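You operate a simulated robot arm through the tools that you are given. There is no shell and no other tool. Be economical: measure what you need, move in short steps, check, and stop when the job is done.

The job below is to be done with a simulated two-armed robot. You get a single attempt, and the scene is never put back.

## Task
Pick up the orange book from the third shelf from the bottom of the grey shelving with one hand, pass it to the other hand and put it on the top shelf of the grey shelving. Put two of the size plates from the crate side of the big table on the notebook. Put the yellow insulating tape from the far corner of the big table on top of the rubber anvil pad and the green insulating tape on the marking bench top. Open the top bench drawer, fetch the yellow square weight and set it inside, then shut the drawer. Any order will do. Set down upright: size plate.

Only the result counts: the job must be done as asked and must still hold three seconds after the hand-in. Knocking over, shifting, dropping, spilling or breaking anything else fails it.

## Robot
Two 7-joint arms with three-finger grippers on one trunk, on a base that drives. Base frame: it is fixed to the floor where the robot stands at the start and does not move with it; the origin is under the middle of the robot, x ahead of it, y to its left, z up. Lengths are in mm, angles in rad, forces in N, time in s.
The left shoulder is at the start at [30, 124, 1233], the right one opposite. With the tool pointing down near the work surface each hand reaches from about 100 to 720 mm from the robot's upright axis, wherever it stands, measured 20 degrees to its own side. Places, roughly: book [500, 250, 1250]; insulating tape [-5250, -2250, 750]; marking bench top (18x20 cm) [-7100, -2340, 740]; notebook [-4250, -3500, 750]; rubber anvil pad (11x16x4 cm) [-5500, -2600, 800]; size plate [-4000, -3500, 750]; top bench drawer [-4600, -6600, 600]; top bench drawer inside [-4600, -6600, 600]; top shelf of the grey shelving [700, 100, 1600]; yellow square weight (4x4x3 cm) [-5500, -2300, 800]. Payload 2.2 kg a hand.
The TCP of each hand is the grasp point between the finger pads, 28 mm short of the fingertips. In the tool frame z runs along the fingers and y along their closing line. The gripper opens to 102 mm. The gripper's body begins 71 mm behind the TCP.
Orientation is told as [roll, pitch, yaw] about the base's x, y, z axes, in that order, counted from this pose: with the fingers straight down and closing along the base's y, the tool's x points along the base's -x, its y along +y and its z along -z.

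## Interface
- The arms move only by the tool send_rows. It takes "left_targets", "right_targets" or both (then of equal length, played together; a hand with none holds still); each is a list of rows, each a list of 3 entries, a list of its own where there are three numbers: the shift along the tool's x, y, z in units of 100 mm (1.0 is 100 mm), then the turn, a rotation vector about the tool's x, y, z in units of 60 degrees (1.0 is 60 degrees), then the finger opening in mm, from 0 to 102. In form: [[[dx, dy, dz], [rx, ry, rz], fingers], ...]. A call has 1 to 12 rows; each row is the pose to reach, as a shift and turn from the pose commanded when the call began, along the tool's axes at that moment. A call with a number of a shift or a turn outside -1 to 1 is refused whole. A row lasts 0.2 s, in which the tool goes at most 50 mm and 0.15 rad; a call with a longer step from one row to the next is refused whole, and so is a gripper value outside its range. A pose out of reach is approached as far as the arm can. The call stops where the force on the tool passes 40 N (or 10 N more than at its start, if that is more) or the arm is blocked; 0.2 s more then pass. The fingers move at their own pace and stop on an object; they squeeze with about 31 N. The grip force told is the motor's: it shows also when the fingers shut on nothing. Time passes only in rows, and 0.2 s behind the last, so rows that repeat a pose let the fingers close. It gives the time, the measured TCP pose, the force on the tool (base axes), the opening and the grip force at its end, in the units of the frame above (readings bear some noise), with the torque about the TCP (base axes, N m) and any sound that the robot's microphone picked up, and new pictures: "show" is both (left out), scene, wrist or none (wrist: the cameras of the hands that moved).
- Cameras (640 x 400 px; columns grow to the right, rows downward): "scene" is now at [48.5, -8.5, 1949.1]; the picture's right is [-0.13, -0.99, 0.00], its down [-0.74, 0.10, -0.66] and it looks along [0.66, -0.09, -0.75] (base axes); focal length 214 px, centre (320, 200). "left" rides on the left gripper at [72, 38, -86] in its tool frame; the picture's right is [-0.46, 0.89, 0.00], its down [-0.60, -0.32, -0.73] and it looks along [-0.65, -0.34, 0.68] (tool axes); focal length 256 px, centre (320, 200). "right" rides on the right gripper at [69, 44, -86] in its tool frame; the picture's right is [-0.53, 0.85, 0.00], its down [-0.58, -0.36, -0.73] and it looks along [-0.62, -0.39, 0.68] (tool axes); focal length 256 px, centre (320, 200). There is no depth. A picture from a camera that has moved, and an enlarged one, comes with that camera's place and axes in the base frame and with its lens.
- lift_body(by): slides the trunk up (or, below 0, down) by that many mm; the arms and the scene camera ride with it, the base frame stays. It gives what a move gives, with no picture.
- steer(legs): drives the robot by 1 to 6 legs, each [ahead, left, turn to the left] in mm, mm and rad, along the robot's own axes; the way and the turn of a leg run together, so that a leg with both is an arc; at most 1500 mm and 3.142 rad a leg. The arms and the cameras ride along, it lands a little off, and it stops where it bumps. It gives what a move gives, and a new picture of the scene camera.
- aim_head(pan, tilt): turns the head with the scene camera to pan (to the left, within 2.496 rad either way) and tilt (down, from -0.506 to 1.204), counted from straight ahead of the robot. It gives what a move gives, and a new picture of the scene camera.
- enlarge(camera, box): a new picture of the part [left, top, right, bottom] of that camera's present view, enlarged. The clock stands still meanwhile.
- finish_job(): hands the job in; it is judged then, once.

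Work in short steps. Places have to be worked out from the pictures, the camera data and where the tool is seen: move nearer, look again, correct. Check each grasp and each placing, and mend what went wrong. You have 217 turns and 260 pictures in all, those below and enlarged ones among them. Open the grippers and draw the arms clear of the work before you hand the job in, unless the task says otherwise; then end with one line.

The tools are called after "Call:" as a command line: name --argument value ..., lists and objects as JSON in quotes. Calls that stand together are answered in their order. send_rows: Moves the arms, as the interface text tells. Its arguments: {"type":"object","properties":{"left_targets":{"type":"array","items":{"type":"array"}},"right_targets":{"type":"array","items":{"type":"array"}},"show":{"type":"string","enum":["both","scene","wrist","none"]}},"required":[]} The other tools are called the same way: lift_body (by) slides the trunk up or down; steer (legs) drives the base; aim_head (pan, tilt) turns the head that bears the scene camera; enlarge (camera, box) takes an enlarged picture of a part of a camera's view; finish_job () hands the job in.

At the start:

```text
time: 0.0
left_eef_pos: [359.8, 417.5, 1000.0]
left_ee_rot: [-0.002, 0.0, 0.002]
left_ft_force: [-0.3, 0.3, -0.1]
left_torque: [0.02, -0.01, -0.02]
left_grip_width: 102.0
left_grasp_force: 0.1
right_eef_pos: [341.7, 12.7, 999.5]
right_ee_rot: [0.0, 0.0, 0.001]
right_ft_force: [-0.3, 0.1, 1.0]
right_torque: [-0.01, 0.0, 0.0]
right_grip_width: 102.2
right_grasp_force: 0.0
trunk travel left (down, up): [-475.0, 65.0]
robot x, y, heading: [-1.2, -2.5, -0.003]
head pan, tilt: [-0.131, 0.846]
```

scene: 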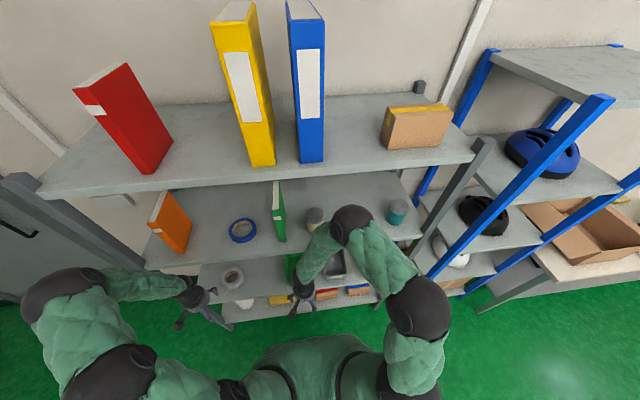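
right: 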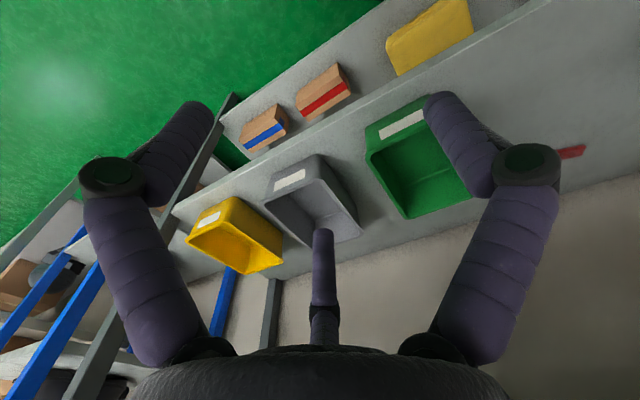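
left: 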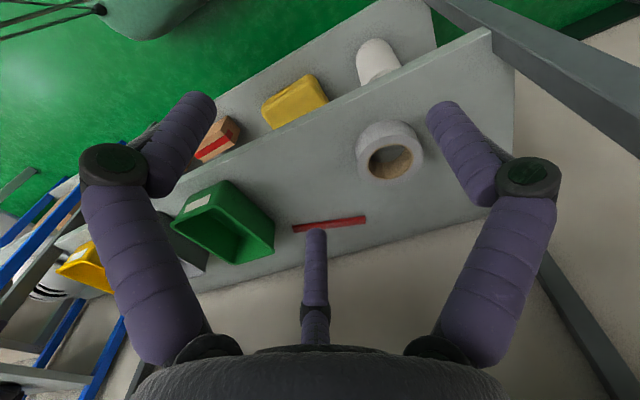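

I'll first look closely at the orange book and the shelving.

Call:
enlarge --camera "scene" --box '[60, 130, 300, 280]'

Call:
aim_head --pan 0.5 --tilt 0.7

```text
2.67 times, centred on (180, 205) of scene
camera zoom: at [48.5, -8.5, 1949.1], right [-0.13, -0.99, 0.0], down [-0.74, 0.1, -0.66], along [0.66, -0.09, -0.75], focal length 572 px, centre (693, 187)
```

zoom: 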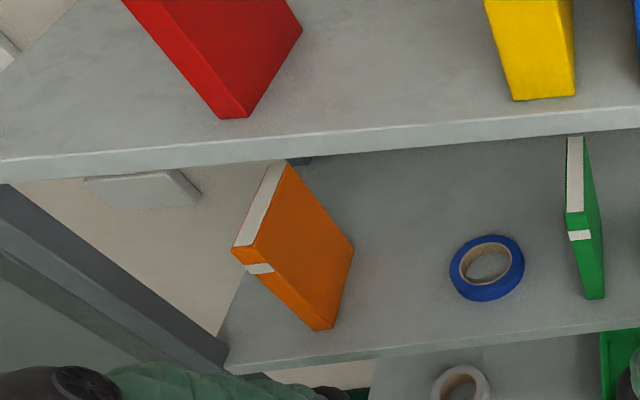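

```text
time: 1.0
left_eef_pos: [359.6, 417.3, 999.9]
left_ee_rot: [0.001, 0.0, -0.001]
left_ft_force: [-0.4, 0.5, -0.2]
left_torque: [-0.04, 0.01, 0.0]
left_grip_width: 102.2
left_grasp_force: 0.1
right_eef_pos: [342.7, 11.8, 1000.4]
right_ee_rot: [0.0, 0.001, 0.0]
right_ft_force: [0.0, -0.6, 0.0]
right_torque: [0.01, -0.01, -0.02]
right_grip_width: 101.9
right_grasp_force: 0.0
trunk travel left (down, up): [-475.0, 65.0]
robot x, y, heading: [0.6, 1.2, -0.0]
head pan, tilt: [0.499, 0.7]
camera scene: at [45.5, 42.3, 1961.1], right [0.48, -0.88, 0.0], down [-0.57, -0.31, -0.76], along [0.67, 0.37, -0.64], focal length 214 px, centre (320, 200)
```

scene: 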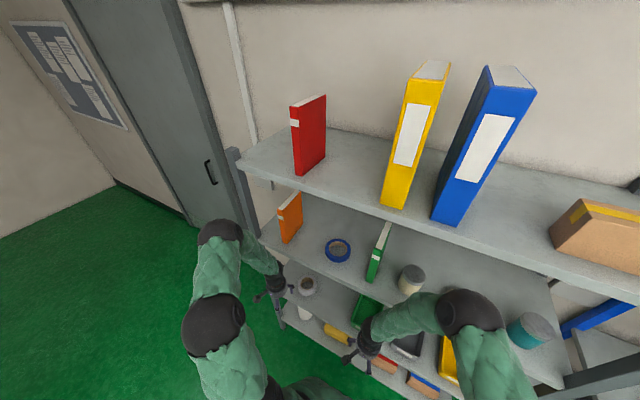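

The book stands at the left end of the third shelf. I lower the trunk to get a second, more level view for triangulation.

Call:
lift_body --by -300

Call:
aim_head --pan 0.5 --tilt 0.5

```text
time: 4.0
left_eef_pos: [360.1, 417.9, 700.9]
left_ee_rot: [0.0, -0.001, -0.001]
left_ft_force: [0.3, -0.3, -0.2]
left_torque: [-0.06, -0.01, -0.02]
left_grip_width: 102.2
left_grasp_force: 0.0
right_eef_pos: [342.3, 13.0, 700.2]
right_ee_rot: [0.0, -0.003, -0.001]
right_ft_force: [0.4, -0.5, -1.0]
right_torque: [0.01, 0.02, -0.03]
right_grip_width: 102.2
right_grasp_force: 0.1
trunk travel left (down, up): [-175.0, 365.0]
robot x, y, heading: [-1.3, 2.0, 0.003]
head pan, tilt: [0.499, 0.7]
```

```text
time: 4.8
left_eef_pos: [359.1, 417.3, 698.7]
left_ee_rot: [0.0, -0.001, 0.0]
left_ft_force: [0.0, -0.2, -0.1]
left_torque: [-0.02, 0.02, -0.03]
left_grip_width: 101.8
left_grasp_force: 0.0
right_eef_pos: [342.3, 12.5, 699.8]
right_ee_rot: [0.0, 0.001, -0.001]
right_ft_force: [0.7, -1.1, 0.5]
right_torque: [-0.02, 0.01, -0.01]
right_grip_width: 102.0
right_grasp_force: 0.1
trunk travel left (down, up): [-175.0, 365.0]
robot x, y, heading: [1.8, 1.0, 0.002]
head pan, tilt: [0.499, 0.499]
camera scene: at [50.6, 45.2, 1678.8], right [0.48, -0.88, 0.0], down [-0.42, -0.23, -0.88], along [0.77, 0.42, -0.48], focal length 214 px, centre (320, 200)
```

scene: 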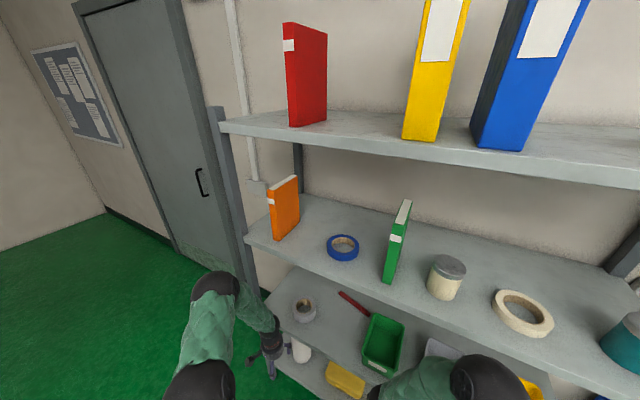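

Good view of the book; I enlarge it for precise pixels.

Call:
enlarge --camera "scene" --box '[210, 95, 370, 275]'

```text
2.22 times, centred on (290, 185) of scene
camera zoom: at [50.6, 45.2, 1678.8], right [0.48, -0.88, 0.0], down [-0.42, -0.23, -0.88], along [0.77, 0.42, -0.48], focal length 477 px, centre (387, 233)
```

zoom: 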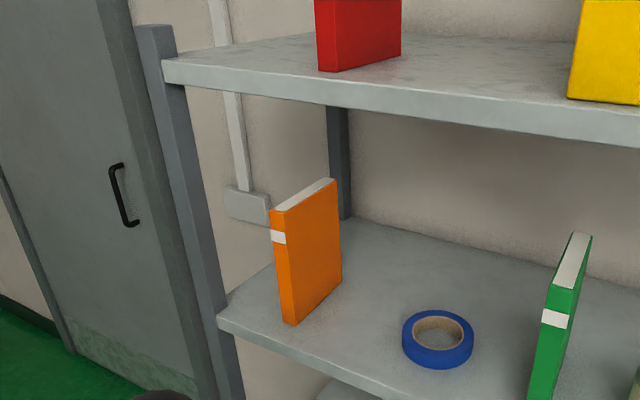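

Book estimated at x 552–700, y 500–530, z 1130–1335. I raise the trunk fully and start turning the left hand to point forward.

Call:
lift_body --by 365

Call:
send_rows --left_targets '[[[0, 0, -0.2], [0, -0.14, 0], 102], [[0, 0, -0.4], [0, -0.28, 0], 102], [[0, 0, -0.6], [0, -0.42, 0], 102], [[0, 0, -0.8], [0, -0.56, 0], 102], [[0, 0, -0.9], [0, -0.7, 0], 102], [[0, 0, -0.9], [0, -0.84, 0], 102], [[0, 0, -0.9], [0, -0.98, 0], 102]]' --show "none"

```text
time: 8.3
left_eef_pos: [360.4, 417.2, 1064.3]
left_ee_rot: [0.001, 0.0, 0.0]
left_ft_force: [-0.6, -0.6, -1.0]
left_torque: [-0.02, -0.02, -0.02]
left_grip_width: 102.0
left_grasp_force: 0.0
right_eef_pos: [341.2, 12.7, 1065.1]
right_ee_rot: [-0.001, 0.001, 0.0]
right_ft_force: [-1.1, -0.4, -0.4]
right_torque: [0.0, -0.03, -0.03]
right_grip_width: 102.0
right_grasp_force: 0.0
trunk travel left (down, up): [-540.0, 0.0]
robot x, y, heading: [4.0, -0.8, 0.0]
head pan, tilt: [0.499, 0.499]
```

```text
time: 9.9
left_eef_pos: [359.8, 419.0, 1155.7]
left_ee_rot: [0.0, -1.028, 0.0]
left_ft_force: [-0.2, 0.2, 0.4]
left_torque: [0.0, -0.03, 0.01]
left_grip_width: 102.0
left_grasp_force: 0.1
right_eef_pos: [341.6, 13.8, 1064.8]
right_ee_rot: [-0.002, 0.0, -0.001]
right_ft_force: [-0.1, 1.1, -0.1]
right_torque: [0.01, 0.02, 0.0]
right_grip_width: 101.9
right_grasp_force: 0.2
trunk travel left (down, up): [-540.0, 0.0]
robot x, y, heading: [2.7, -4.6, 0.002]
head pan, tilt: [0.499, 0.499]
```

Continue: finish pitching the left hand to horizontal while moving in line with the book.

Call:
send_rows --left_targets '[[[-0.15, 0.23, -0.09], [0, -0.13, 0], 80], [[-0.3, 0.46, -0.18], [0, -0.26, 0], 80], [[-0.45, 0.7, -0.27], [0, -0.39, 0], 80], [[-0.6, 0.93, -0.36], [0, -0.518, 0], 80]]' --show "both"

```text
time: 10.9
left_eef_pos: [361.9, 512.1, 1223.1]
left_ee_rot: [-1.627, -1.569, 1.624]
left_ft_force: [-0.2, 0.8, -0.1]
left_torque: [0.04, 0.0, -0.02]
left_grip_width: 79.9
left_grasp_force: 0.1
right_eef_pos: [341.3, 13.2, 1065.6]
right_ee_rot: [-0.002, 0.0, 0.001]
right_ft_force: [-0.3, 0.8, 0.2]
right_torque: [0.01, -0.01, 0.02]
right_grip_width: 102.0
right_grasp_force: 0.0
trunk travel left (down, up): [-540.0, 0.0]
robot x, y, heading: [-1.3, 1.1, -0.01]
head pan, tilt: [0.499, 0.499]
camera scene: at [50.5, 47.3, 2043.8], right [0.48, -0.88, 0.0], down [-0.42, -0.23, -0.88], along [0.77, 0.42, -0.48], focal length 214 px, centre (320, 200)
camera left: at [274.4, 549.1, 1150.9], right [0.0, 0.89, 0.46], down [-0.73, -0.32, 0.6], along [0.68, -0.34, 0.65], focal length 256 px, centre (320, 200)
```

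scene: 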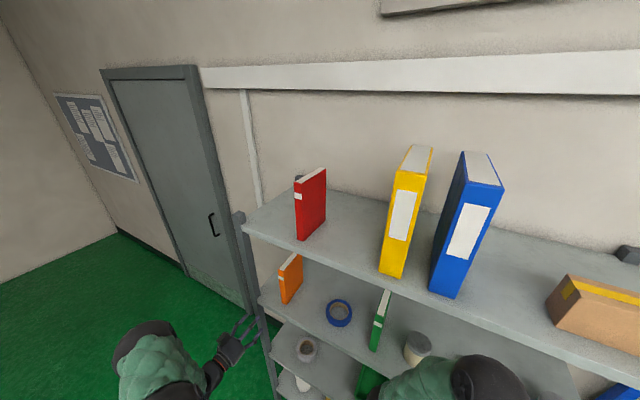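
left: 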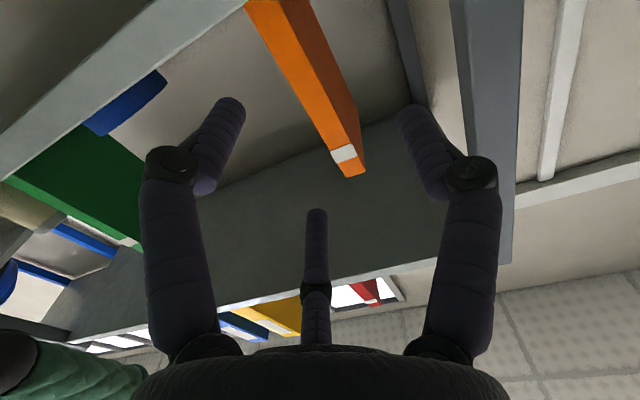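

The wrist view puts the spine at about y 475–505, x≈520, z up to ~1370. I shift sideways/up and go 90 mm nearer, then look.

Call:
send_rows --left_targets '[[[-0.2, -0.11, 0.2], [0, 0, 0], 80], [[-0.4, -0.22, 0.5], [0, 0, 0], 80], [[-0.4, -0.22, 0.9], [0, 0, 0], 80]]' --show "both"

```text
time: 11.7
left_eef_pos: [453.0, 487.6, 1264.4]
left_ee_rot: [-0.133, -1.568, 0.131]
left_ft_force: [-0.1, 0.4, -0.4]
left_torque: [0.03, -0.01, -0.02]
left_grip_width: 79.8
left_grasp_force: 0.1
right_eef_pos: [342.9, 13.7, 1064.5]
right_ee_rot: [0.001, 0.001, 0.001]
right_ft_force: [0.1, 0.5, -0.7]
right_torque: [-0.03, 0.02, 0.0]
right_grip_width: 101.9
right_grasp_force: 0.0
trunk travel left (down, up): [-540.0, 0.0]
robot x, y, heading: [-1.4, 2.7, 0.003]
head pan, tilt: [0.499, 0.499]
camera scene: at [53.1, 45.8, 2043.7], right [0.48, -0.88, 0.0], down [-0.42, -0.23, -0.88], along [0.77, 0.42, -0.48], focal length 214 px, centre (320, 200)
camera left: at [365.7, 525.7, 1191.6], right [0.0, 0.89, 0.46], down [-0.73, -0.32, 0.61], along [0.68, -0.34, 0.65], focal length 256 px, centre (320, 200)
```

scene: 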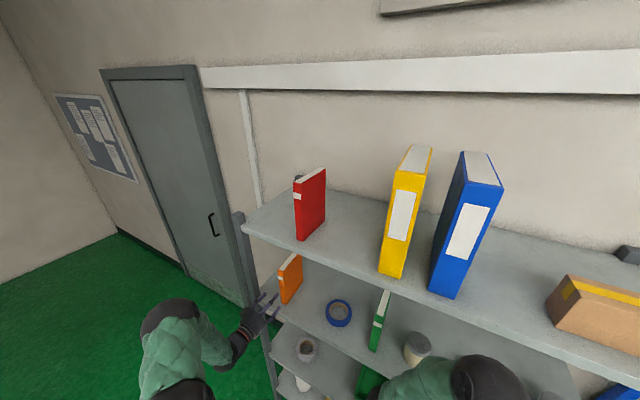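
left: 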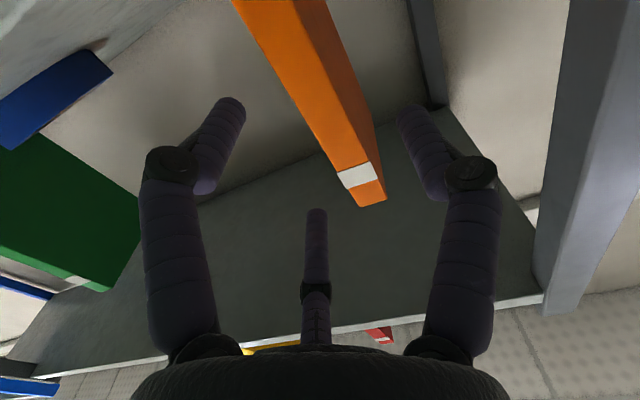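

Triangulation gives the spine at x≈522, y 476–500: the hand is centred. I advance 92 mm and close.

Call:
send_rows --left_targets '[[[0, 0, 0.3], [0, 0, 0], 80], [[0, 0, 0.6], [0, 0, 0], 80], [[0, 0, 0.92], [0, 0, 0], 80], [[0, 0, 0.92], [0, 0, 0], 20], [[0, 0, 0.92], [0, 0, 0], 20], [[0, 0, 0.92], [0, 0, 0], 10]]' --show "both"

```text
time: 13.1
left_eef_pos: [541.4, 488.0, 1266.6]
left_ee_rot: [-0.083, -1.569, 0.082]
left_ft_force: [0.0, 0.0, 1.0]
left_torque: [0.0, 0.13, 0.01]
left_grip_width: 40.8
left_grasp_force: 31.0
right_eef_pos: [342.7, 13.0, 1063.9]
right_ee_rot: [0.001, 0.0, -0.001]
right_ft_force: [0.4, 0.9, -0.2]
right_torque: [0.02, -0.01, 0.0]
right_grip_width: 101.9
right_grasp_force: 0.0
trunk travel left (down, up): [-540.0, 0.0]
robot x, y, heading: [-3.6, -0.6, 0.004]
head pan, tilt: [0.499, 0.499]
camera scene: at [51.1, 45.5, 2043.8], right [0.48, -0.88, 0.0], down [-0.42, -0.23, -0.88], along [0.77, 0.42, -0.48], focal length 214 px, centre (320, 200)
camera left: at [456.3, 525.3, 1192.5], right [0.0, 0.89, 0.46], down [-0.73, -0.32, 0.61], along [0.68, -0.34, 0.65], focal length 256 px, centre (320, 200)
```

scene: 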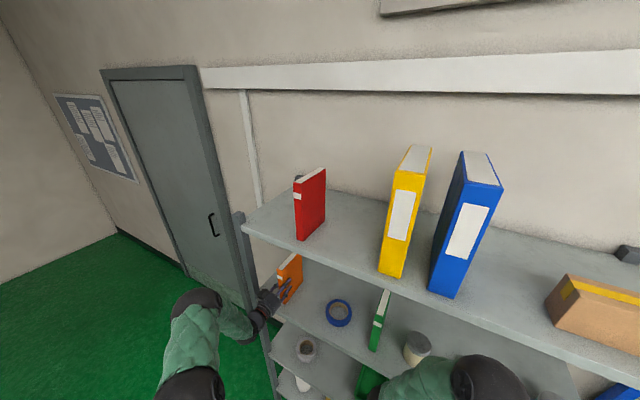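
left: 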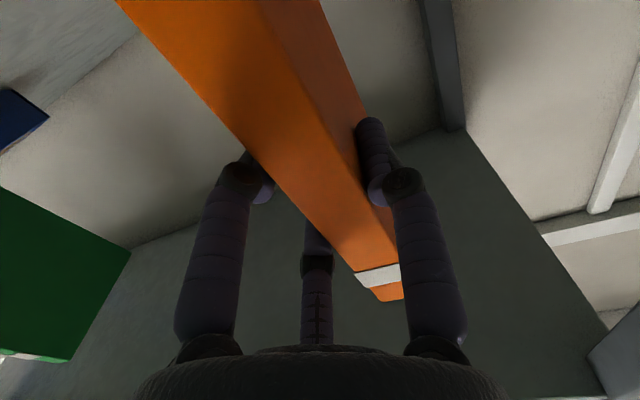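

Gripped (41 mm, 31 N). Lift 30 mm and draw the book straight back off the shelf.

Call:
send_rows --left_targets '[[[-0.15, 0, 0], [0, 0, 0], 10], [[-0.35, 0, 0], [0, 0, 0], 10], [[-0.35, 0, -0.3], [0, 0, 0], 10], [[-0.35, 0, -0.65], [0, 0, 0], 10], [[-0.35, 0, -1.0], [0, 0, 0], 10]]' --show "scene"

Call:
send_rows --left_targets '[[[0, 0, -0.35], [0, 0, 0], 10], [[0, -0.3, -0.65], [0, 0, 0], 10], [[0, -0.6, -0.9], [0, 0, 0], 10]]' --show "scene"

```text
time: 14.3
left_eef_pos: [441.8, 488.2, 1301.9]
left_ee_rot: [-0.129, -1.57, 0.127]
left_ft_force: [-0.2, -0.4, -3.8]
left_torque: [-0.05, 0.24, 0.0]
left_grip_width: 40.7
left_grasp_force: 31.7
right_eef_pos: [341.2, 12.2, 1066.2]
right_ee_rot: [-0.001, 0.0, 0.0]
right_ft_force: [-0.1, 0.8, 0.1]
right_torque: [-0.01, -0.03, -0.02]
right_grip_width: 102.0
right_grasp_force: 0.0
trunk travel left (down, up): [-540.0, 0.0]
robot x, y, heading: [2.2, -1.2, 0.0]
head pan, tilt: [0.499, 0.499]
camera scene: at [49.6, 45.5, 2043.9], right [0.48, -0.88, 0.0], down [-0.42, -0.23, -0.88], along [0.77, 0.42, -0.48], focal length 214 px, centre (320, 200)
```

scene: 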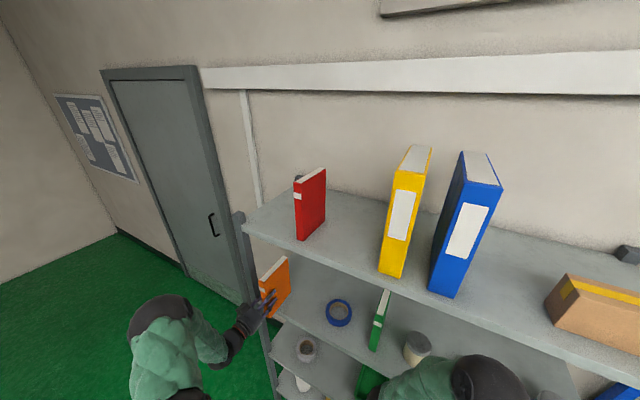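

```text
time: 15.1
left_eef_pos: [352.4, 427.6, 1303.3]
left_ee_rot: [0.425, -1.57, -0.425]
left_ft_force: [0.1, -0.5, -3.6]
left_torque: [-0.02, 0.21, 0.03]
left_grip_width: 41.0
left_grasp_force: 31.4
right_eef_pos: [342.2, 12.5, 1065.1]
right_ee_rot: [0.0, 0.0, -0.001]
right_ft_force: [-0.9, -0.5, 0.2]
right_torque: [0.01, 0.0, -0.02]
right_grip_width: 102.1
right_grasp_force: 0.0
trunk travel left (down, up): [-540.0, 0.0]
robot x, y, heading: [-2.3, 0.6, -0.003]
head pan, tilt: [0.499, 0.499]
camera scene: at [50.6, 44.5, 2043.9], right [0.48, -0.88, 0.0], down [-0.42, -0.23, -0.88], along [0.77, 0.42, -0.48], focal length 214 px, centre (320, 200)
```

scene: 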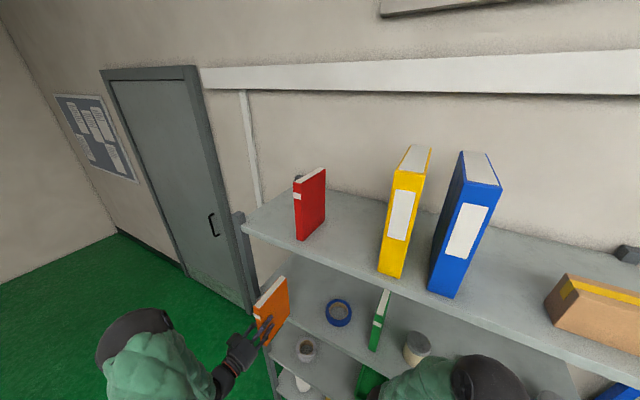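

The book is out. I back away 350 mm for free space before the handover.

Call:
steer --legs '[[-350, 0, 0]]'

Call:
send_rows --left_targets '[[[0, 0, 0], [0.14, 0, 0], 10], [[0, 0, 0], [0.28, 0, 0], 10], [[0, 0, 0], [0.42, 0, 0], 10], [[0, 0, 0], [0.56, 0, 0], 10], [[0, 0, 0], [0.7, 0, 0], 10], [[0, 0, 0], [0.84, 0, 0], 10], [[0, 0, 0], [0.98, 0, 0], 10]]' --right_targets '[[[0, -0.3, -0.2], [0, -0.14, 0], 102], [[0, -0.6, -0.4], [0, -0.28, 0], 102], [[0, -0.9, -0.6], [0, -0.42, 0], 102], [[0, -1.0, -0.8], [0, -0.56, 0], 102], [[0, -1.0, -0.9], [0, -0.7, 0], 102], [[0, -1.0, -0.9], [0, -0.84, 0], 102], [[0, -1.0, -0.9], [0, -0.98, 0], 102]]' --show "scene"

```text
time: 17.3
left_eef_pos: [14.0, 429.6, 1302.1]
left_ee_rot: [-0.124, -1.568, 0.127]
left_ft_force: [0.2, 0.8, -2.9]
left_torque: [-0.05, 0.23, 0.01]
left_grip_width: 40.8
left_grasp_force: 30.6
right_eef_pos: [4.7, 12.9, 1064.3]
right_ee_rot: [0.0, 0.0, 0.004]
right_ft_force: [0.9, 0.5, 0.2]
right_torque: [0.0, 0.02, -0.02]
right_grip_width: 102.1
right_grasp_force: 0.1
trunk travel left (down, up): [-540.0, 0.0]
robot x, y, heading: [-338.6, 4.0, 0.002]
head pan, tilt: [0.499, 0.499]
camera scene: at [-286.7, 45.1, 2043.8], right [0.48, -0.88, 0.0], down [-0.42, -0.23, -0.88], along [0.77, 0.42, -0.48], focal length 214 px, centre (320, 200)
```

scene: 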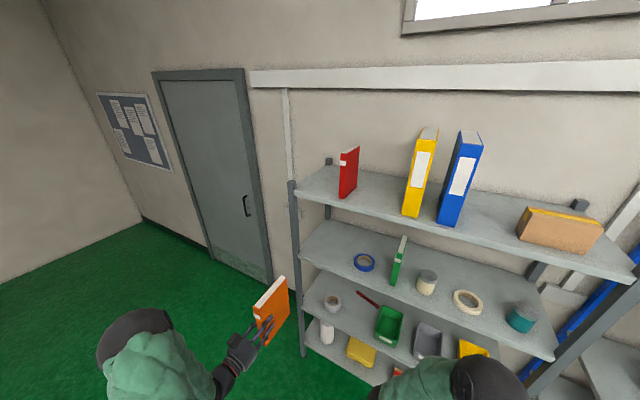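

```text
time: 18.9
left_eef_pos: [14.4, 428.8, 1302.5]
left_ee_rot: [-1.404, -1.569, 0.376]
left_ft_force: [0.5, -1.0, -3.5]
left_torque: [0.16, 0.14, -0.01]
left_grip_width: 40.8
left_grasp_force: 31.0
right_eef_pos: [7.1, -86.1, 1155.4]
right_ee_rot: [0.002, -1.028, 0.002]
right_ft_force: [-0.5, 0.3, -0.4]
right_torque: [-0.01, 0.04, -0.01]
right_grip_width: 102.0
right_grasp_force: 0.0
trunk travel left (down, up): [-540.0, 0.0]
robot x, y, heading: [-338.6, -4.8, 0.006]
head pan, tilt: [0.499, 0.499]
camera scene: at [-284.5, 46.4, 2043.7], right [0.48, -0.88, 0.0], down [-0.42, -0.23, -0.88], along [0.77, 0.42, -0.48], focal length 214 px, centre (320, 200)
```

scene: 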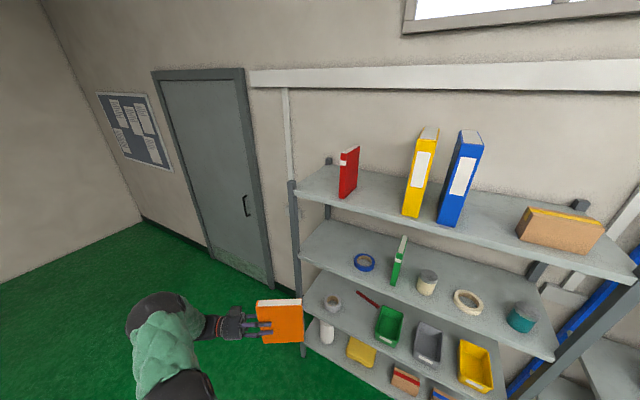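

Works well. Finish turning: left to point −y while moving right; right hand to horizontal, raising and moving to the right.

Call:
send_rows --left_targets '[[[0, -0.12, 0.2], [0.13, 0, 0], 10], [[0, -0.24, 0.4], [0.26, 0, 0], 10], [[0, -0.36, 0.6], [0.39, 0, 0], 10], [[0, -0.48, 0.8], [0.52, 0, 0], 10], [[0, -0.6, 1.0], [0.52, 0, 0], 10]]' --right_targets '[[[-0.19, -0.2, -0.11], [0, -0.13, 0], 102], [[-0.38, -0.4, -0.22], [0, -0.26, 0], 102], [[-0.57, -0.6, -0.34], [0, -0.39, 0], 102], [[-0.76, -0.8, -0.45], [0, -0.518, 0], 102], [[-0.94, -1.0, -0.57], [0, -0.518, 0], 102]]' --show "none"

Call:
send_rows --right_targets '[[[0, 0, 0], [-0.14, 0, 0], 102], [[0, 0, 0], [-0.28, 0, 0], 102], [[0, 0, 0], [-0.42, 0, 0], 102], [[0, 0, 0], [-0.56, 0, 0], 102], [[0, 0, 0], [-0.7, 0, 0], 102], [[0, 0, 0], [-0.84, 0, 0], 102], [[0, 0, 0], [-0.98, 0, 0], 102]]' --show "none"

Call:
aim_head --pan 0.0 --tilt 0.8

```text
time: 20.3
left_eef_pos: [16.7, 312.5, 1301.4]
left_ee_rot: [-1.506, -1.569, -0.064]
left_ft_force: [0.0, 0.5, -2.6]
left_torque: [0.18, 0.01, 0.02]
left_grip_width: 40.7
left_grasp_force: 30.8
right_eef_pos: [20.9, -99.1, 1302.7]
right_ee_rot: [2.843, -1.482, -2.876]
right_ft_force: [-0.2, 0.2, 0.2]
right_torque: [-0.01, -0.01, 0.03]
right_grip_width: 101.9
right_grasp_force: 0.0
right hand out of reach, approached as far as the arm can: row 1, 2, 3, 4, 5
trunk travel left (down, up): [-540.0, 0.0]
robot x, y, heading: [-336.5, 2.1, 0.003]
head pan, tilt: [0.499, 0.499]
stopped in row 5 (right hand): the arm was blocked; the commanded pose is now the measured one
```

```text
time: 21.4
left_eef_pos: [14.4, 312.3, 1302.1]
left_ee_rot: [-1.53, -1.569, -0.041]
left_ft_force: [-0.8, 0.2, -3.4]
left_torque: [0.21, 0.03, -0.02]
left_grip_width: 40.9
left_grasp_force: 31.4
right_eef_pos: [-39.4, 61.5, 1380.0]
right_ee_rot: [3.028, -1.319, -2.51]
right_ft_force: [-0.6, 1.0, 0.4]
right_torque: [0.0, 0.0, -0.02]
right_grip_width: 102.1
right_grasp_force: 0.1
right hand out of reach, approached as far as the arm can: row 1, 2, 3, 4, 5
trunk travel left (down, up): [-540.0, 0.0]
robot x, y, heading: [-338.8, -3.5, 0.0]
head pan, tilt: [0.499, 0.499]
stopped in row 5 (right hand): the arm was blocked; the commanded pose is now the measured one
```

```text
time: 22.3
left_eef_pos: [16.2, 313.2, 1300.8]
left_ee_rot: [-1.666, -1.569, 0.097]
left_ft_force: [-0.3, 0.1, -3.6]
left_torque: [0.19, 0.02, -0.01]
left_grip_width: 40.7
left_grasp_force: 31.1
right_eef_pos: [-38.1, 62.1, 1380.5]
right_ee_rot: [3.026, -1.318, -2.508]
right_ft_force: [0.1, -0.3, 0.0]
right_torque: [0.0, 0.01, 0.01]
right_grip_width: 102.1
right_grasp_force: 0.1
trunk travel left (down, up): [-540.0, 0.0]
robot x, y, heading: [-336.9, -3.4, 0.001]
head pan, tilt: [0.0, 0.799]
camera scene: at [-286.0, 1.9, 2017.9], right [0.0, -1.0, 0.0], down [-0.72, 0.0, -0.7], along [0.7, 0.0, -0.72], focal length 214 px, centre (320, 200)
```

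scene: 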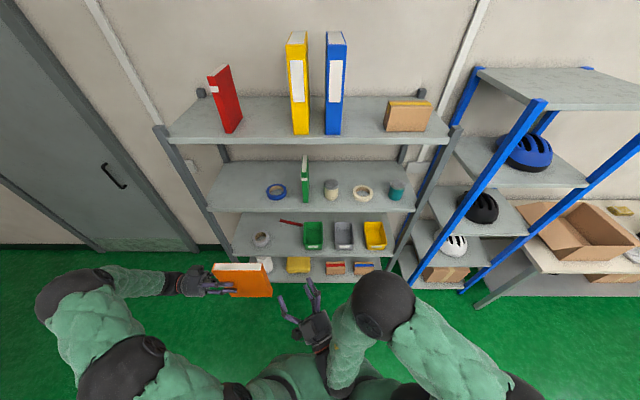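

The right arm was too folded; I move the right hand forward, right and down where it has room, before yawing further.

Call:
send_rows --right_targets '[[[0.21, -0.24, 0.16], [0, 0, 0], 102], [[0.43, -0.48, 0.32], [0, 0, 0], 102], [[0.65, -0.72, 0.48], [0, 0, 0], 102], [[0.86, -0.96, 0.65], [0, 0, 0], 102]]' --left_targets '[[[0, 0.3, 0], [0, 0, 0], 10], [[0, 0.6, 0], [0, 0, 0], 10], [[0, 0.9, 0], [0, 0, 0], 10], [[0, 1.0, 0], [0, 0, 0], 10]]' --show "scene"

```text
time: 23.3
left_eef_pos: [118.2, 313.1, 1298.6]
left_ee_rot: [-1.936, -1.569, 0.366]
left_ft_force: [1.1, 0.7, -4.3]
left_torque: [0.2, 0.02, -0.07]
left_grip_width: 40.8
left_grasp_force: 30.8
right_eef_pos: [-13.3, 92.1, 1347.6]
right_ee_rot: [3.009, -1.328, -2.508]
right_ft_force: [0.5, 0.7, -0.7]
right_torque: [0.0, -0.01, 0.01]
right_grip_width: 102.0
right_grasp_force: 0.0
right hand out of reach, approached as far as the arm can: row 1, 2, 3, 4
trunk travel left (down, up): [-540.0, 0.0]
robot x, y, heading: [-336.3, -1.9, -0.003]
head pan, tilt: [0.0, 0.799]
camera scene: at [-282.4, 4.9, 2017.7], right [0.0, -1.0, 0.0], down [-0.72, 0.0, -0.7], along [0.7, 0.0, -0.72], focal length 214 px, centre (320, 200)
```

scene: 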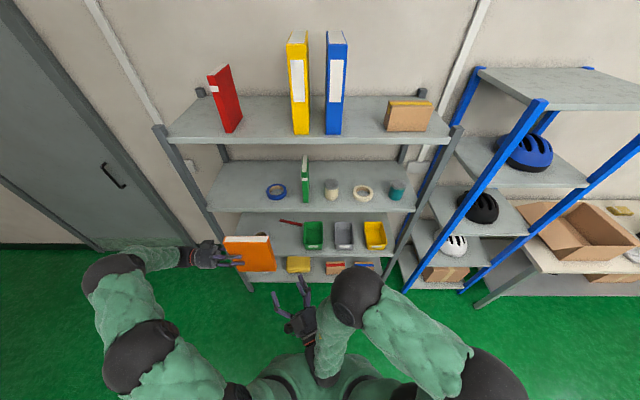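

The right arm is in a bad folded branch. I'll return it tool-down and move it outwards to the right, mirroring how the left succeeded.

Call:
send_rows --right_targets '[[[0.04, -0.14, -0.09], [0, 0.14, 0], 102], [[0.08, -0.28, -0.18], [0, 0.28, 0], 102], [[0.12, -0.42, -0.27], [0, 0.42, 0], 102], [[0.16, -0.56, -0.36], [0, 0.56, 0], 102], [[0.2, -0.7, -0.45], [0, 0.7, 0], 102], [[0.26, -0.84, -0.54], [0, 0.84, 0], 102], [[0.32, -0.96, -0.64], [0, 0.98, 0], 102]]' --show "scene"

```text
time: 24.5
left_eef_pos: [113.4, 309.9, 1301.8]
left_ee_rot: [-0.514, -1.567, -1.058]
left_ft_force: [-0.3, 0.4, -3.1]
left_torque: [0.22, 0.06, -0.01]
left_grip_width: 40.7
left_grasp_force: 30.9
right_eef_pos: [-49.2, 23.6, 1246.1]
right_ee_rot: [-0.02, -0.954, 0.577]
right_ft_force: [0.2, -1.6, 1.0]
right_torque: [-0.04, 0.14, 0.19]
right_grip_width: 102.4
right_grasp_force: 0.1
right hand out of reach, approached as far as the arm can: row 1, 2, 3, 4, 5
trunk travel left (down, up): [-540.0, 0.0]
robot x, y, heading: [-336.0, -1.3, 0.005]
head pan, tilt: [0.0, 0.799]
stopped in row 6 (right hand): the force on the tool passed its limit at 123 N (the readings are from after the stop); the commanded pose is now the measured one
camera scene: at [-288.0, -1.0, 2017.9], right [0.0, -1.0, 0.0], down [-0.72, 0.0, -0.7], along [0.7, 0.0, -0.72], focal length 214 px, centre (320, 200)
```

scene: 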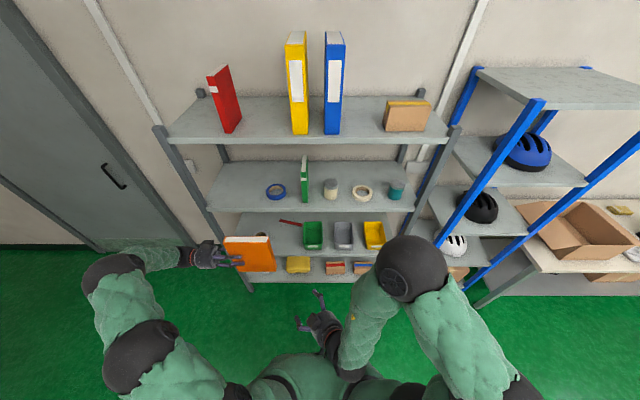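

The hand touched near the body; I move it forward away from the trunk at this orientation.

Call:
send_rows --right_targets '[[[-0.08, -0.22, 0.2], [0, 0, 0], 102], [[-0.16, -0.45, 0.4], [0, 0, 0], 102], [[-0.24, -0.67, 0.6], [0, 0, 0], 102], [[-0.32, -0.9, 0.8], [0, 0, 0], 102]]' --show "none"

```text
time: 24.9
left_eef_pos: [114.1, 309.9, 1301.2]
left_ee_rot: [-0.347, -1.566, -1.221]
left_ft_force: [-0.7, -0.4, -2.7]
left_torque: [0.26, 0.01, 0.02]
left_grip_width: 40.7
left_grasp_force: 31.0
right_eef_pos: [-43.1, 23.0, 1231.2]
right_ee_rot: [-0.027, -0.911, 0.587]
right_ft_force: [-1.3, 0.1, -1.0]
right_torque: [0.01, -0.03, 0.01]
right_grip_width: 102.0
right_grasp_force: 0.0
right hand out of reach, approached as far as the arm can: row 1
trunk travel left (down, up): [-540.0, 0.0]
robot x, y, heading: [-335.3, 2.9, 0.01]
head pan, tilt: [0.0, 0.799]
stopped in row 1 (right hand): the force on the tool passed its limit at 119 N (the readings are from after the stop); the commanded pose is now the measured one
```

Blocked again; I retrace toward the known-good starting pose: down and back to tool-down.

Call:
send_rows --right_targets '[[[0.14, 0, 0.11], [0, 0.1, 0], 102], [[0.28, 0, 0.22], [0, 0.2, 0], 102], [[0.43, 0, 0.33], [0, 0.3, 0], 102], [[0.57, 0, 0.44], [0, 0.4, 0], 102], [[0.71, 0, 0.55], [0, 0.5, 0], 102]]' --show "scene"

```text
time: 25.5
left_eef_pos: [114.7, 309.9, 1300.5]
left_ee_rot: [-0.635, -1.567, -0.932]
left_ft_force: [-0.6, -0.4, -4.1]
left_torque: [0.25, 0.04, -0.03]
left_grip_width: 40.6
left_grasp_force: 31.1
right_eef_pos: [-36.7, 26.0, 1201.3]
right_ee_rot: [-0.023, -0.726, 0.572]
right_ft_force: [0.4, -0.1, -0.5]
right_torque: [0.01, 0.02, 0.01]
right_grip_width: 102.0
right_grasp_force: 0.1
trunk travel left (down, up): [-540.0, 0.0]
robot x, y, heading: [-335.0, 1.5, 0.001]
head pan, tilt: [0.0, 0.799]
stopped in row 3 (right hand): the force on the tool passed its limit at 45 N (the readings are from after the stop); the commanded pose is now the measured one
camera scene: at [-286.2, 0.6, 2017.9], right [0.0, -1.0, 0.0], down [-0.72, 0.0, -0.7], along [0.7, 0.0, -0.72], focal length 214 px, centre (320, 200)
```

scene: 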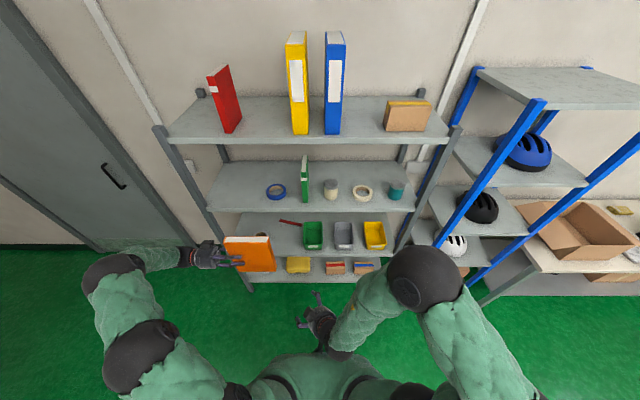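

Progress; the elbow is unfolding. Repeat.

Call:
send_rows --right_targets '[[[0.1, 0, 0.15], [0, 0.1, 0], 102], [[0.2, 0, 0.3], [0, 0.2, 0], 102], [[0.3, 0, 0.45], [0, 0.3, 0], 102], [[0.4, 0, 0.6], [0, 0.4, 0], 102], [[0.5, 0, 0.75], [0, 0.5, 0], 102]]' --show "none"

```text
time: 26.7
left_eef_pos: [117.5, 311.0, 1299.2]
left_ee_rot: [-1.345, -1.568, -0.225]
left_ft_force: [0.0, 0.4, -4.1]
left_torque: [0.2, 0.05, 0.05]
left_grip_width: 40.7
left_grasp_force: 31.6
right_eef_pos: [-24.0, 34.2, 1112.3]
right_ee_rot: [-0.018, -0.201, 0.562]
right_ft_force: [0.1, 0.6, 0.1]
right_torque: [0.0, -0.02, 0.0]
right_grip_width: 101.8
right_grasp_force: 0.0
trunk travel left (down, up): [-540.0, 0.0]
robot x, y, heading: [-332.9, 0.6, 0.002]
head pan, tilt: [0.0, 0.799]
```

Free now. Straighten the yaw and move to the right.

Call:
send_rows --right_targets '[[[0.0, -0.2, 0], [0, 0.04, 0.1], 102], [[0, -0.4, 0], [0, 0.08, 0.2], 102], [[0, -0.6, 0], [0, 0.12, 0.3], 102], [[0, -0.8, 0], [0, 0.16, 0.4], 102], [[0, -1.0, 0], [0, 0.19, 0.5], 102]]' --show "none"

Call:
send_rows --right_targets '[[[-0.1, -0.35, 0], [0, 0, 0], 102], [[-0.2, -0.7, 0], [0, 0, 0], 102], [[-0.3, -1.0, 0], [0, 0, 0], 102]]' --show "none"

Call:
send_rows --right_targets '[[[-0.1, -0.35, 0], [0, 0, 0], 102], [[-0.2, -0.7, 0], [0, 0, 0], 102], [[-0.3, -1.0, 0], [0, 0, 0], 102]]' --show "scene"

```text
time: 27.9
left_eef_pos: [114.0, 309.9, 1301.0]
left_ee_rot: [-0.927, -1.569, -0.642]
left_ft_force: [-0.1, 0.4, -3.7]
left_torque: [0.22, -0.02, -0.01]
left_grip_width: 40.7
left_grasp_force: 31.2
right_eef_pos: [27.7, -52.2, 1111.5]
right_ee_rot: [0.036, 0.007, 0.038]
right_ft_force: [-0.9, -0.8, 0.0]
right_torque: [-0.03, 0.0, -0.02]
right_grip_width: 102.0
right_grasp_force: 0.1
trunk travel left (down, up): [-540.0, 0.0]
robot x, y, heading: [-334.1, 0.4, 0.005]
head pan, tilt: [0.0, 0.799]
```

```text
time: 28.7
left_eef_pos: [115.8, 309.3, 1299.8]
left_ee_rot: [-0.877, -1.57, -0.691]
left_ft_force: [-0.4, 0.2, -3.5]
left_torque: [0.22, 0.0, 0.02]
left_grip_width: 40.9
left_grasp_force: 30.5
right_eef_pos: [61.6, -149.2, 1110.6]
right_ee_rot: [0.035, 0.006, 0.039]
right_ft_force: [0.5, 0.1, 0.9]
right_torque: [0.01, 0.01, 0.01]
right_grip_width: 102.2
right_grasp_force: 0.1
trunk travel left (down, up): [-540.0, 0.0]
robot x, y, heading: [-336.2, 0.1, -0.001]
head pan, tilt: [0.0, 0.799]
```

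```text
time: 29.5
left_eef_pos: [116.5, 309.9, 1299.4]
left_ee_rot: [-0.914, -1.568, -0.655]
left_ft_force: [0.7, -0.1, -3.5]
left_torque: [0.18, 0.03, -0.01]
left_grip_width: 40.6
left_grasp_force: 30.9
right_eef_pos: [94.3, -249.2, 1107.3]
right_ee_rot: [0.036, 0.006, 0.04]
right_ft_force: [0.4, 0.4, -0.7]
right_torque: [0.01, 0.03, -0.01]
right_grip_width: 101.9
right_grasp_force: 0.0
trunk travel left (down, up): [-540.0, 0.0]
robot x, y, heading: [-342.3, -0.9, 0.003]
head pan, tilt: [0.0, 0.799]
camera scene: at [-285.1, 0.6, 2017.9], right [0.0, -1.0, 0.0], down [-0.72, 0.0, -0.7], along [0.7, 0.0, -0.72], focal length 214 px, centre (320, 200)
```

scene: 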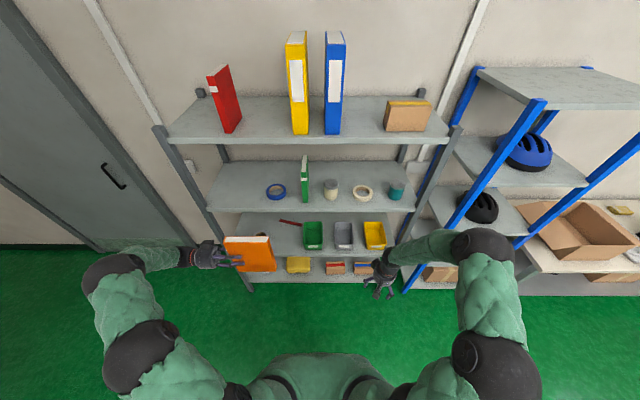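

Right arm is now properly elbow-out. Pitch it forward and raise, as with the left.

Call:
send_rows --right_targets '[[[0, -0.1, -0.2], [0, -0.14, 0], 102], [[0, -0.2, -0.4], [0, -0.28, 0], 102], [[0, -0.3, -0.6], [0, -0.42, 0], 102], [[0, -0.3, -0.8], [0, -0.56, 0], 102], [[0, -0.3, -0.95], [0, -0.7, 0], 102], [[0, -0.3, -0.95], [0, -0.84, 0], 102], [[0, -0.3, -0.95], [0, -0.98, 0], 102]]' --show "none"

Call:
send_rows --right_targets '[[[-0.21, 0, -0.13], [0, -0.13, 0], 102], [[-0.43, 0, -0.26], [0, -0.26, 0], 102], [[-0.64, 0, -0.38], [0, -0.39, 0], 102], [[-0.85, 0, -0.5], [0, -0.518, 0], 102]]' --show "none"

Call:
send_rows --right_targets '[[[0, 0, 0], [-0.14, 0, 0], 102], [[0, 0, 0], [-0.28, 0, 0], 102], [[0, 0, 0], [-0.42, 0, 0], 102], [[0, 0, 0], [-0.56, 0, 0], 102], [[0, 0, 0], [-0.7, 0, 0], 102], [[0, 0, 0], [-0.84, 0, 0], 102], [[0, 0, 0], [-0.98, 0, 0], 102]]' --show "scene"

```text
time: 31.1
left_eef_pos: [115.7, 309.7, 1300.5]
left_ee_rot: [-0.943, -1.567, -0.625]
left_ft_force: [0.0, -0.4, -3.7]
left_torque: [0.24, 0.04, 0.0]
left_grip_width: 40.8
left_grasp_force: 31.0
right_eef_pos: [97.1, -283.0, 1199.1]
right_ee_rot: [0.067, -1.021, -0.018]
right_ft_force: [0.2, 0.4, 0.8]
right_torque: [0.02, 0.03, 0.01]
right_grip_width: 101.6
right_grasp_force: 0.0
trunk travel left (down, up): [-540.0, 0.0]
robot x, y, heading: [-336.6, 0.3, 0.001]
head pan, tilt: [0.0, 0.799]
```

```text
time: 32.1
left_eef_pos: [115.9, 310.8, 1300.7]
left_ee_rot: [-0.945, -1.57, -0.624]
left_ft_force: [0.1, -0.2, -3.4]
left_torque: [0.16, 0.02, 0.01]
left_grip_width: 40.8
left_grasp_force: 30.6
right_eef_pos: [100.8, -285.7, 1299.4]
right_ee_rot: [1.397, -1.536, -1.359]
right_ft_force: [-0.6, 0.7, 0.3]
right_torque: [0.05, -0.01, 0.03]
right_grip_width: 101.9
right_grasp_force: 0.1
trunk travel left (down, up): [-540.0, 0.0]
robot x, y, heading: [-336.1, -2.4, 0.004]
head pan, tilt: [0.0, 0.799]
```

```text
time: 33.7
left_eef_pos: [116.7, 311.2, 1300.1]
left_ee_rot: [-0.98, -1.568, -0.588]
left_ft_force: [0.5, 0.6, -2.7]
left_torque: [0.22, 0.05, 0.0]
left_grip_width: 40.7
left_grasp_force: 30.2
right_eef_pos: [99.1, -286.0, 1298.1]
right_ee_rot: [2.343, -1.534, -1.277]
right_ft_force: [-0.2, -0.7, 0.3]
right_torque: [0.01, 0.04, 0.02]
right_grip_width: 102.2
right_grasp_force: 0.2
trunk travel left (down, up): [-540.0, 0.0]
robot x, y, heading: [-339.2, -0.5, 0.009]
head pan, tilt: [0.0, 0.799]
camera scene: at [-284.2, 0.4, 2017.8], right [0.0, -1.0, 0.0], down [-0.72, 0.0, -0.7], along [0.7, 0.0, -0.72], focal length 214 px, centre (320, 200)
```

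scene: 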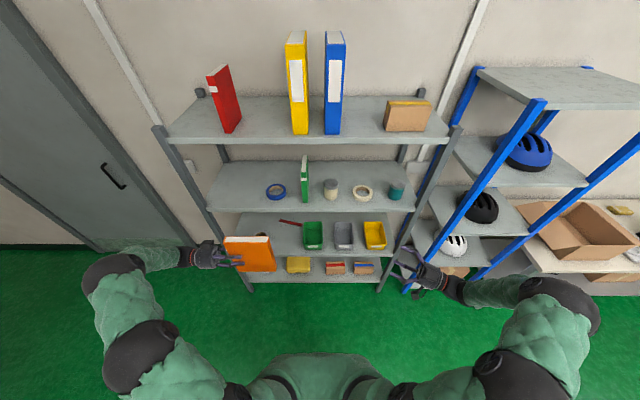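

Finish the right hand's yaw to +y while moving left and aligning x with the book (x≈116).

Call:
send_rows --right_targets '[[[0, 0.1, 0.25], [-0.12, 0, 0], 90], [[0, 0.2, 0.5], [-0.24, 0, 0], 90], [[0, 0.3, 0.75], [-0.36, 0, 0], 90], [[0, 0.38, 1.0], [-0.482, 0, 0], 90]]' --show "wrist"

```text
time: 34.7
left_eef_pos: [116.9, 311.6, 1299.4]
left_ee_rot: [-1.354, -1.567, -0.217]
left_ft_force: [1.0, 1.0, -4.2]
left_torque: [0.21, 0.03, -0.04]
left_grip_width: 40.8
left_grasp_force: 31.1
right_eef_pos: [114.6, -179.6, 1304.3]
right_ee_rot: [2.829, -1.534, -1.259]
right_ft_force: [-0.3, -0.3, 0.9]
right_torque: [0.0, 0.01, 0.06]
right_grip_width: 89.6
right_grasp_force: 0.1
trunk travel left (down, up): [-540.0, 0.0]
robot x, y, heading: [-339.8, 0.7, 0.005]
head pan, tilt: [0.0, 0.799]
camera right: at [70.2, -263.6, 1232.1], right [-0.84, -0.02, 0.54], down [0.37, -0.75, 0.55], along [0.4, 0.66, 0.64], focal length 256 px, centre (320, 200)
```

right: 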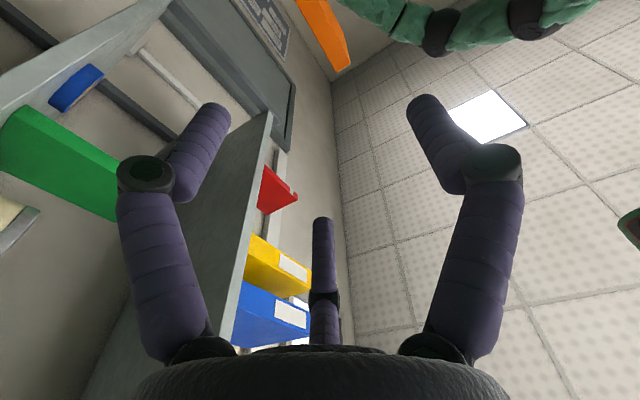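

Aligned roughly; approach 190 mm along +y in two calls and look.

Call:
send_rows --right_targets '[[[0, 0, 0.33], [0, 0, 0], 90], [[0, 0, 0.66], [0, 0, 0], 90], [[0, -0.08, 1.0], [0, 0, 0], 90]]' --show "none"

Call:
send_rows --right_targets '[[[0, 0, 0.4], [0, 0, 0], 90], [[0, 0, 0.8], [0, 0, 0], 90], [[0, 0, 1.0], [0, 0, 0], 90]]' --show "both"

```text
time: 35.5
left_eef_pos: [115.2, 311.9, 1301.5]
left_ee_rot: [-1.271, -1.569, -0.298]
left_ft_force: [-0.1, 0.2, -3.6]
left_torque: [0.19, 0.02, 0.0]
left_grip_width: 40.8
left_grasp_force: 30.8
right_eef_pos: [123.0, -77.0, 1303.8]
right_ee_rot: [2.877, -1.536, -1.307]
right_ft_force: [-0.6, 0.6, -0.7]
right_torque: [-0.02, -0.01, 0.0]
right_grip_width: 89.7
right_grasp_force: 0.1
trunk travel left (down, up): [-540.0, 0.0]
robot x, y, heading: [-338.3, 1.9, 0.003]
head pan, tilt: [0.0, 0.799]
```

```text
time: 36.3
left_eef_pos: [116.0, 309.8, 1300.8]
left_ee_rot: [-0.942, -1.569, -0.627]
left_ft_force: [-0.1, -0.7, -3.2]
left_torque: [0.24, 0.02, -0.01]
left_grip_width: 40.8
left_grasp_force: 31.0
right_eef_pos: [124.9, 19.6, 1308.2]
right_ee_rot: [2.894, -1.533, -1.329]
right_ft_force: [0.4, -0.6, 0.1]
right_torque: [0.02, 0.01, -0.01]
right_grip_width: 89.8
right_grasp_force: 0.0
trunk travel left (down, up): [-540.0, 0.0]
robot x, y, heading: [-336.0, 0.4, 0.009]
head pan, tilt: [0.0, 0.799]
camera scene: at [-285.6, 1.1, 2017.9], right [0.0, -1.0, 0.0], down [-0.72, 0.0, -0.7], along [0.7, 0.0, -0.72], focal length 214 px, centre (320, 200)
camera right: at [81.0, -64.1, 1236.7], right [-0.84, -0.02, 0.54], down [0.37, -0.75, 0.55], along [0.4, 0.66, 0.64], focal length 256 px, centre (320, 200)
```

scene: 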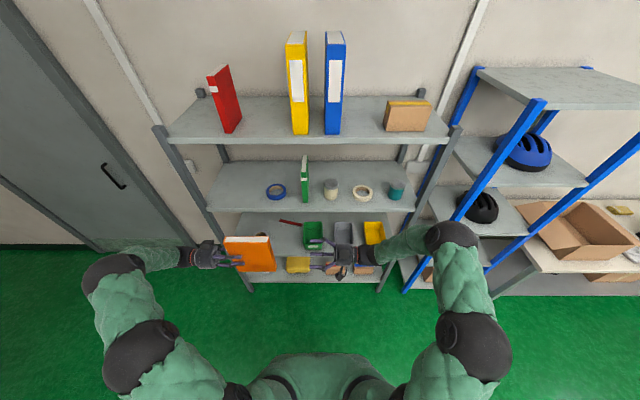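
right: 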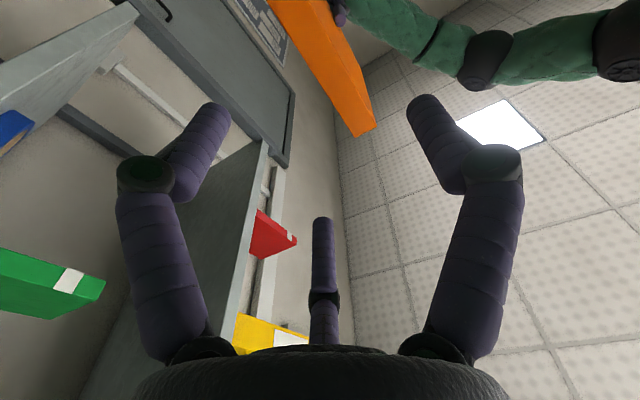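

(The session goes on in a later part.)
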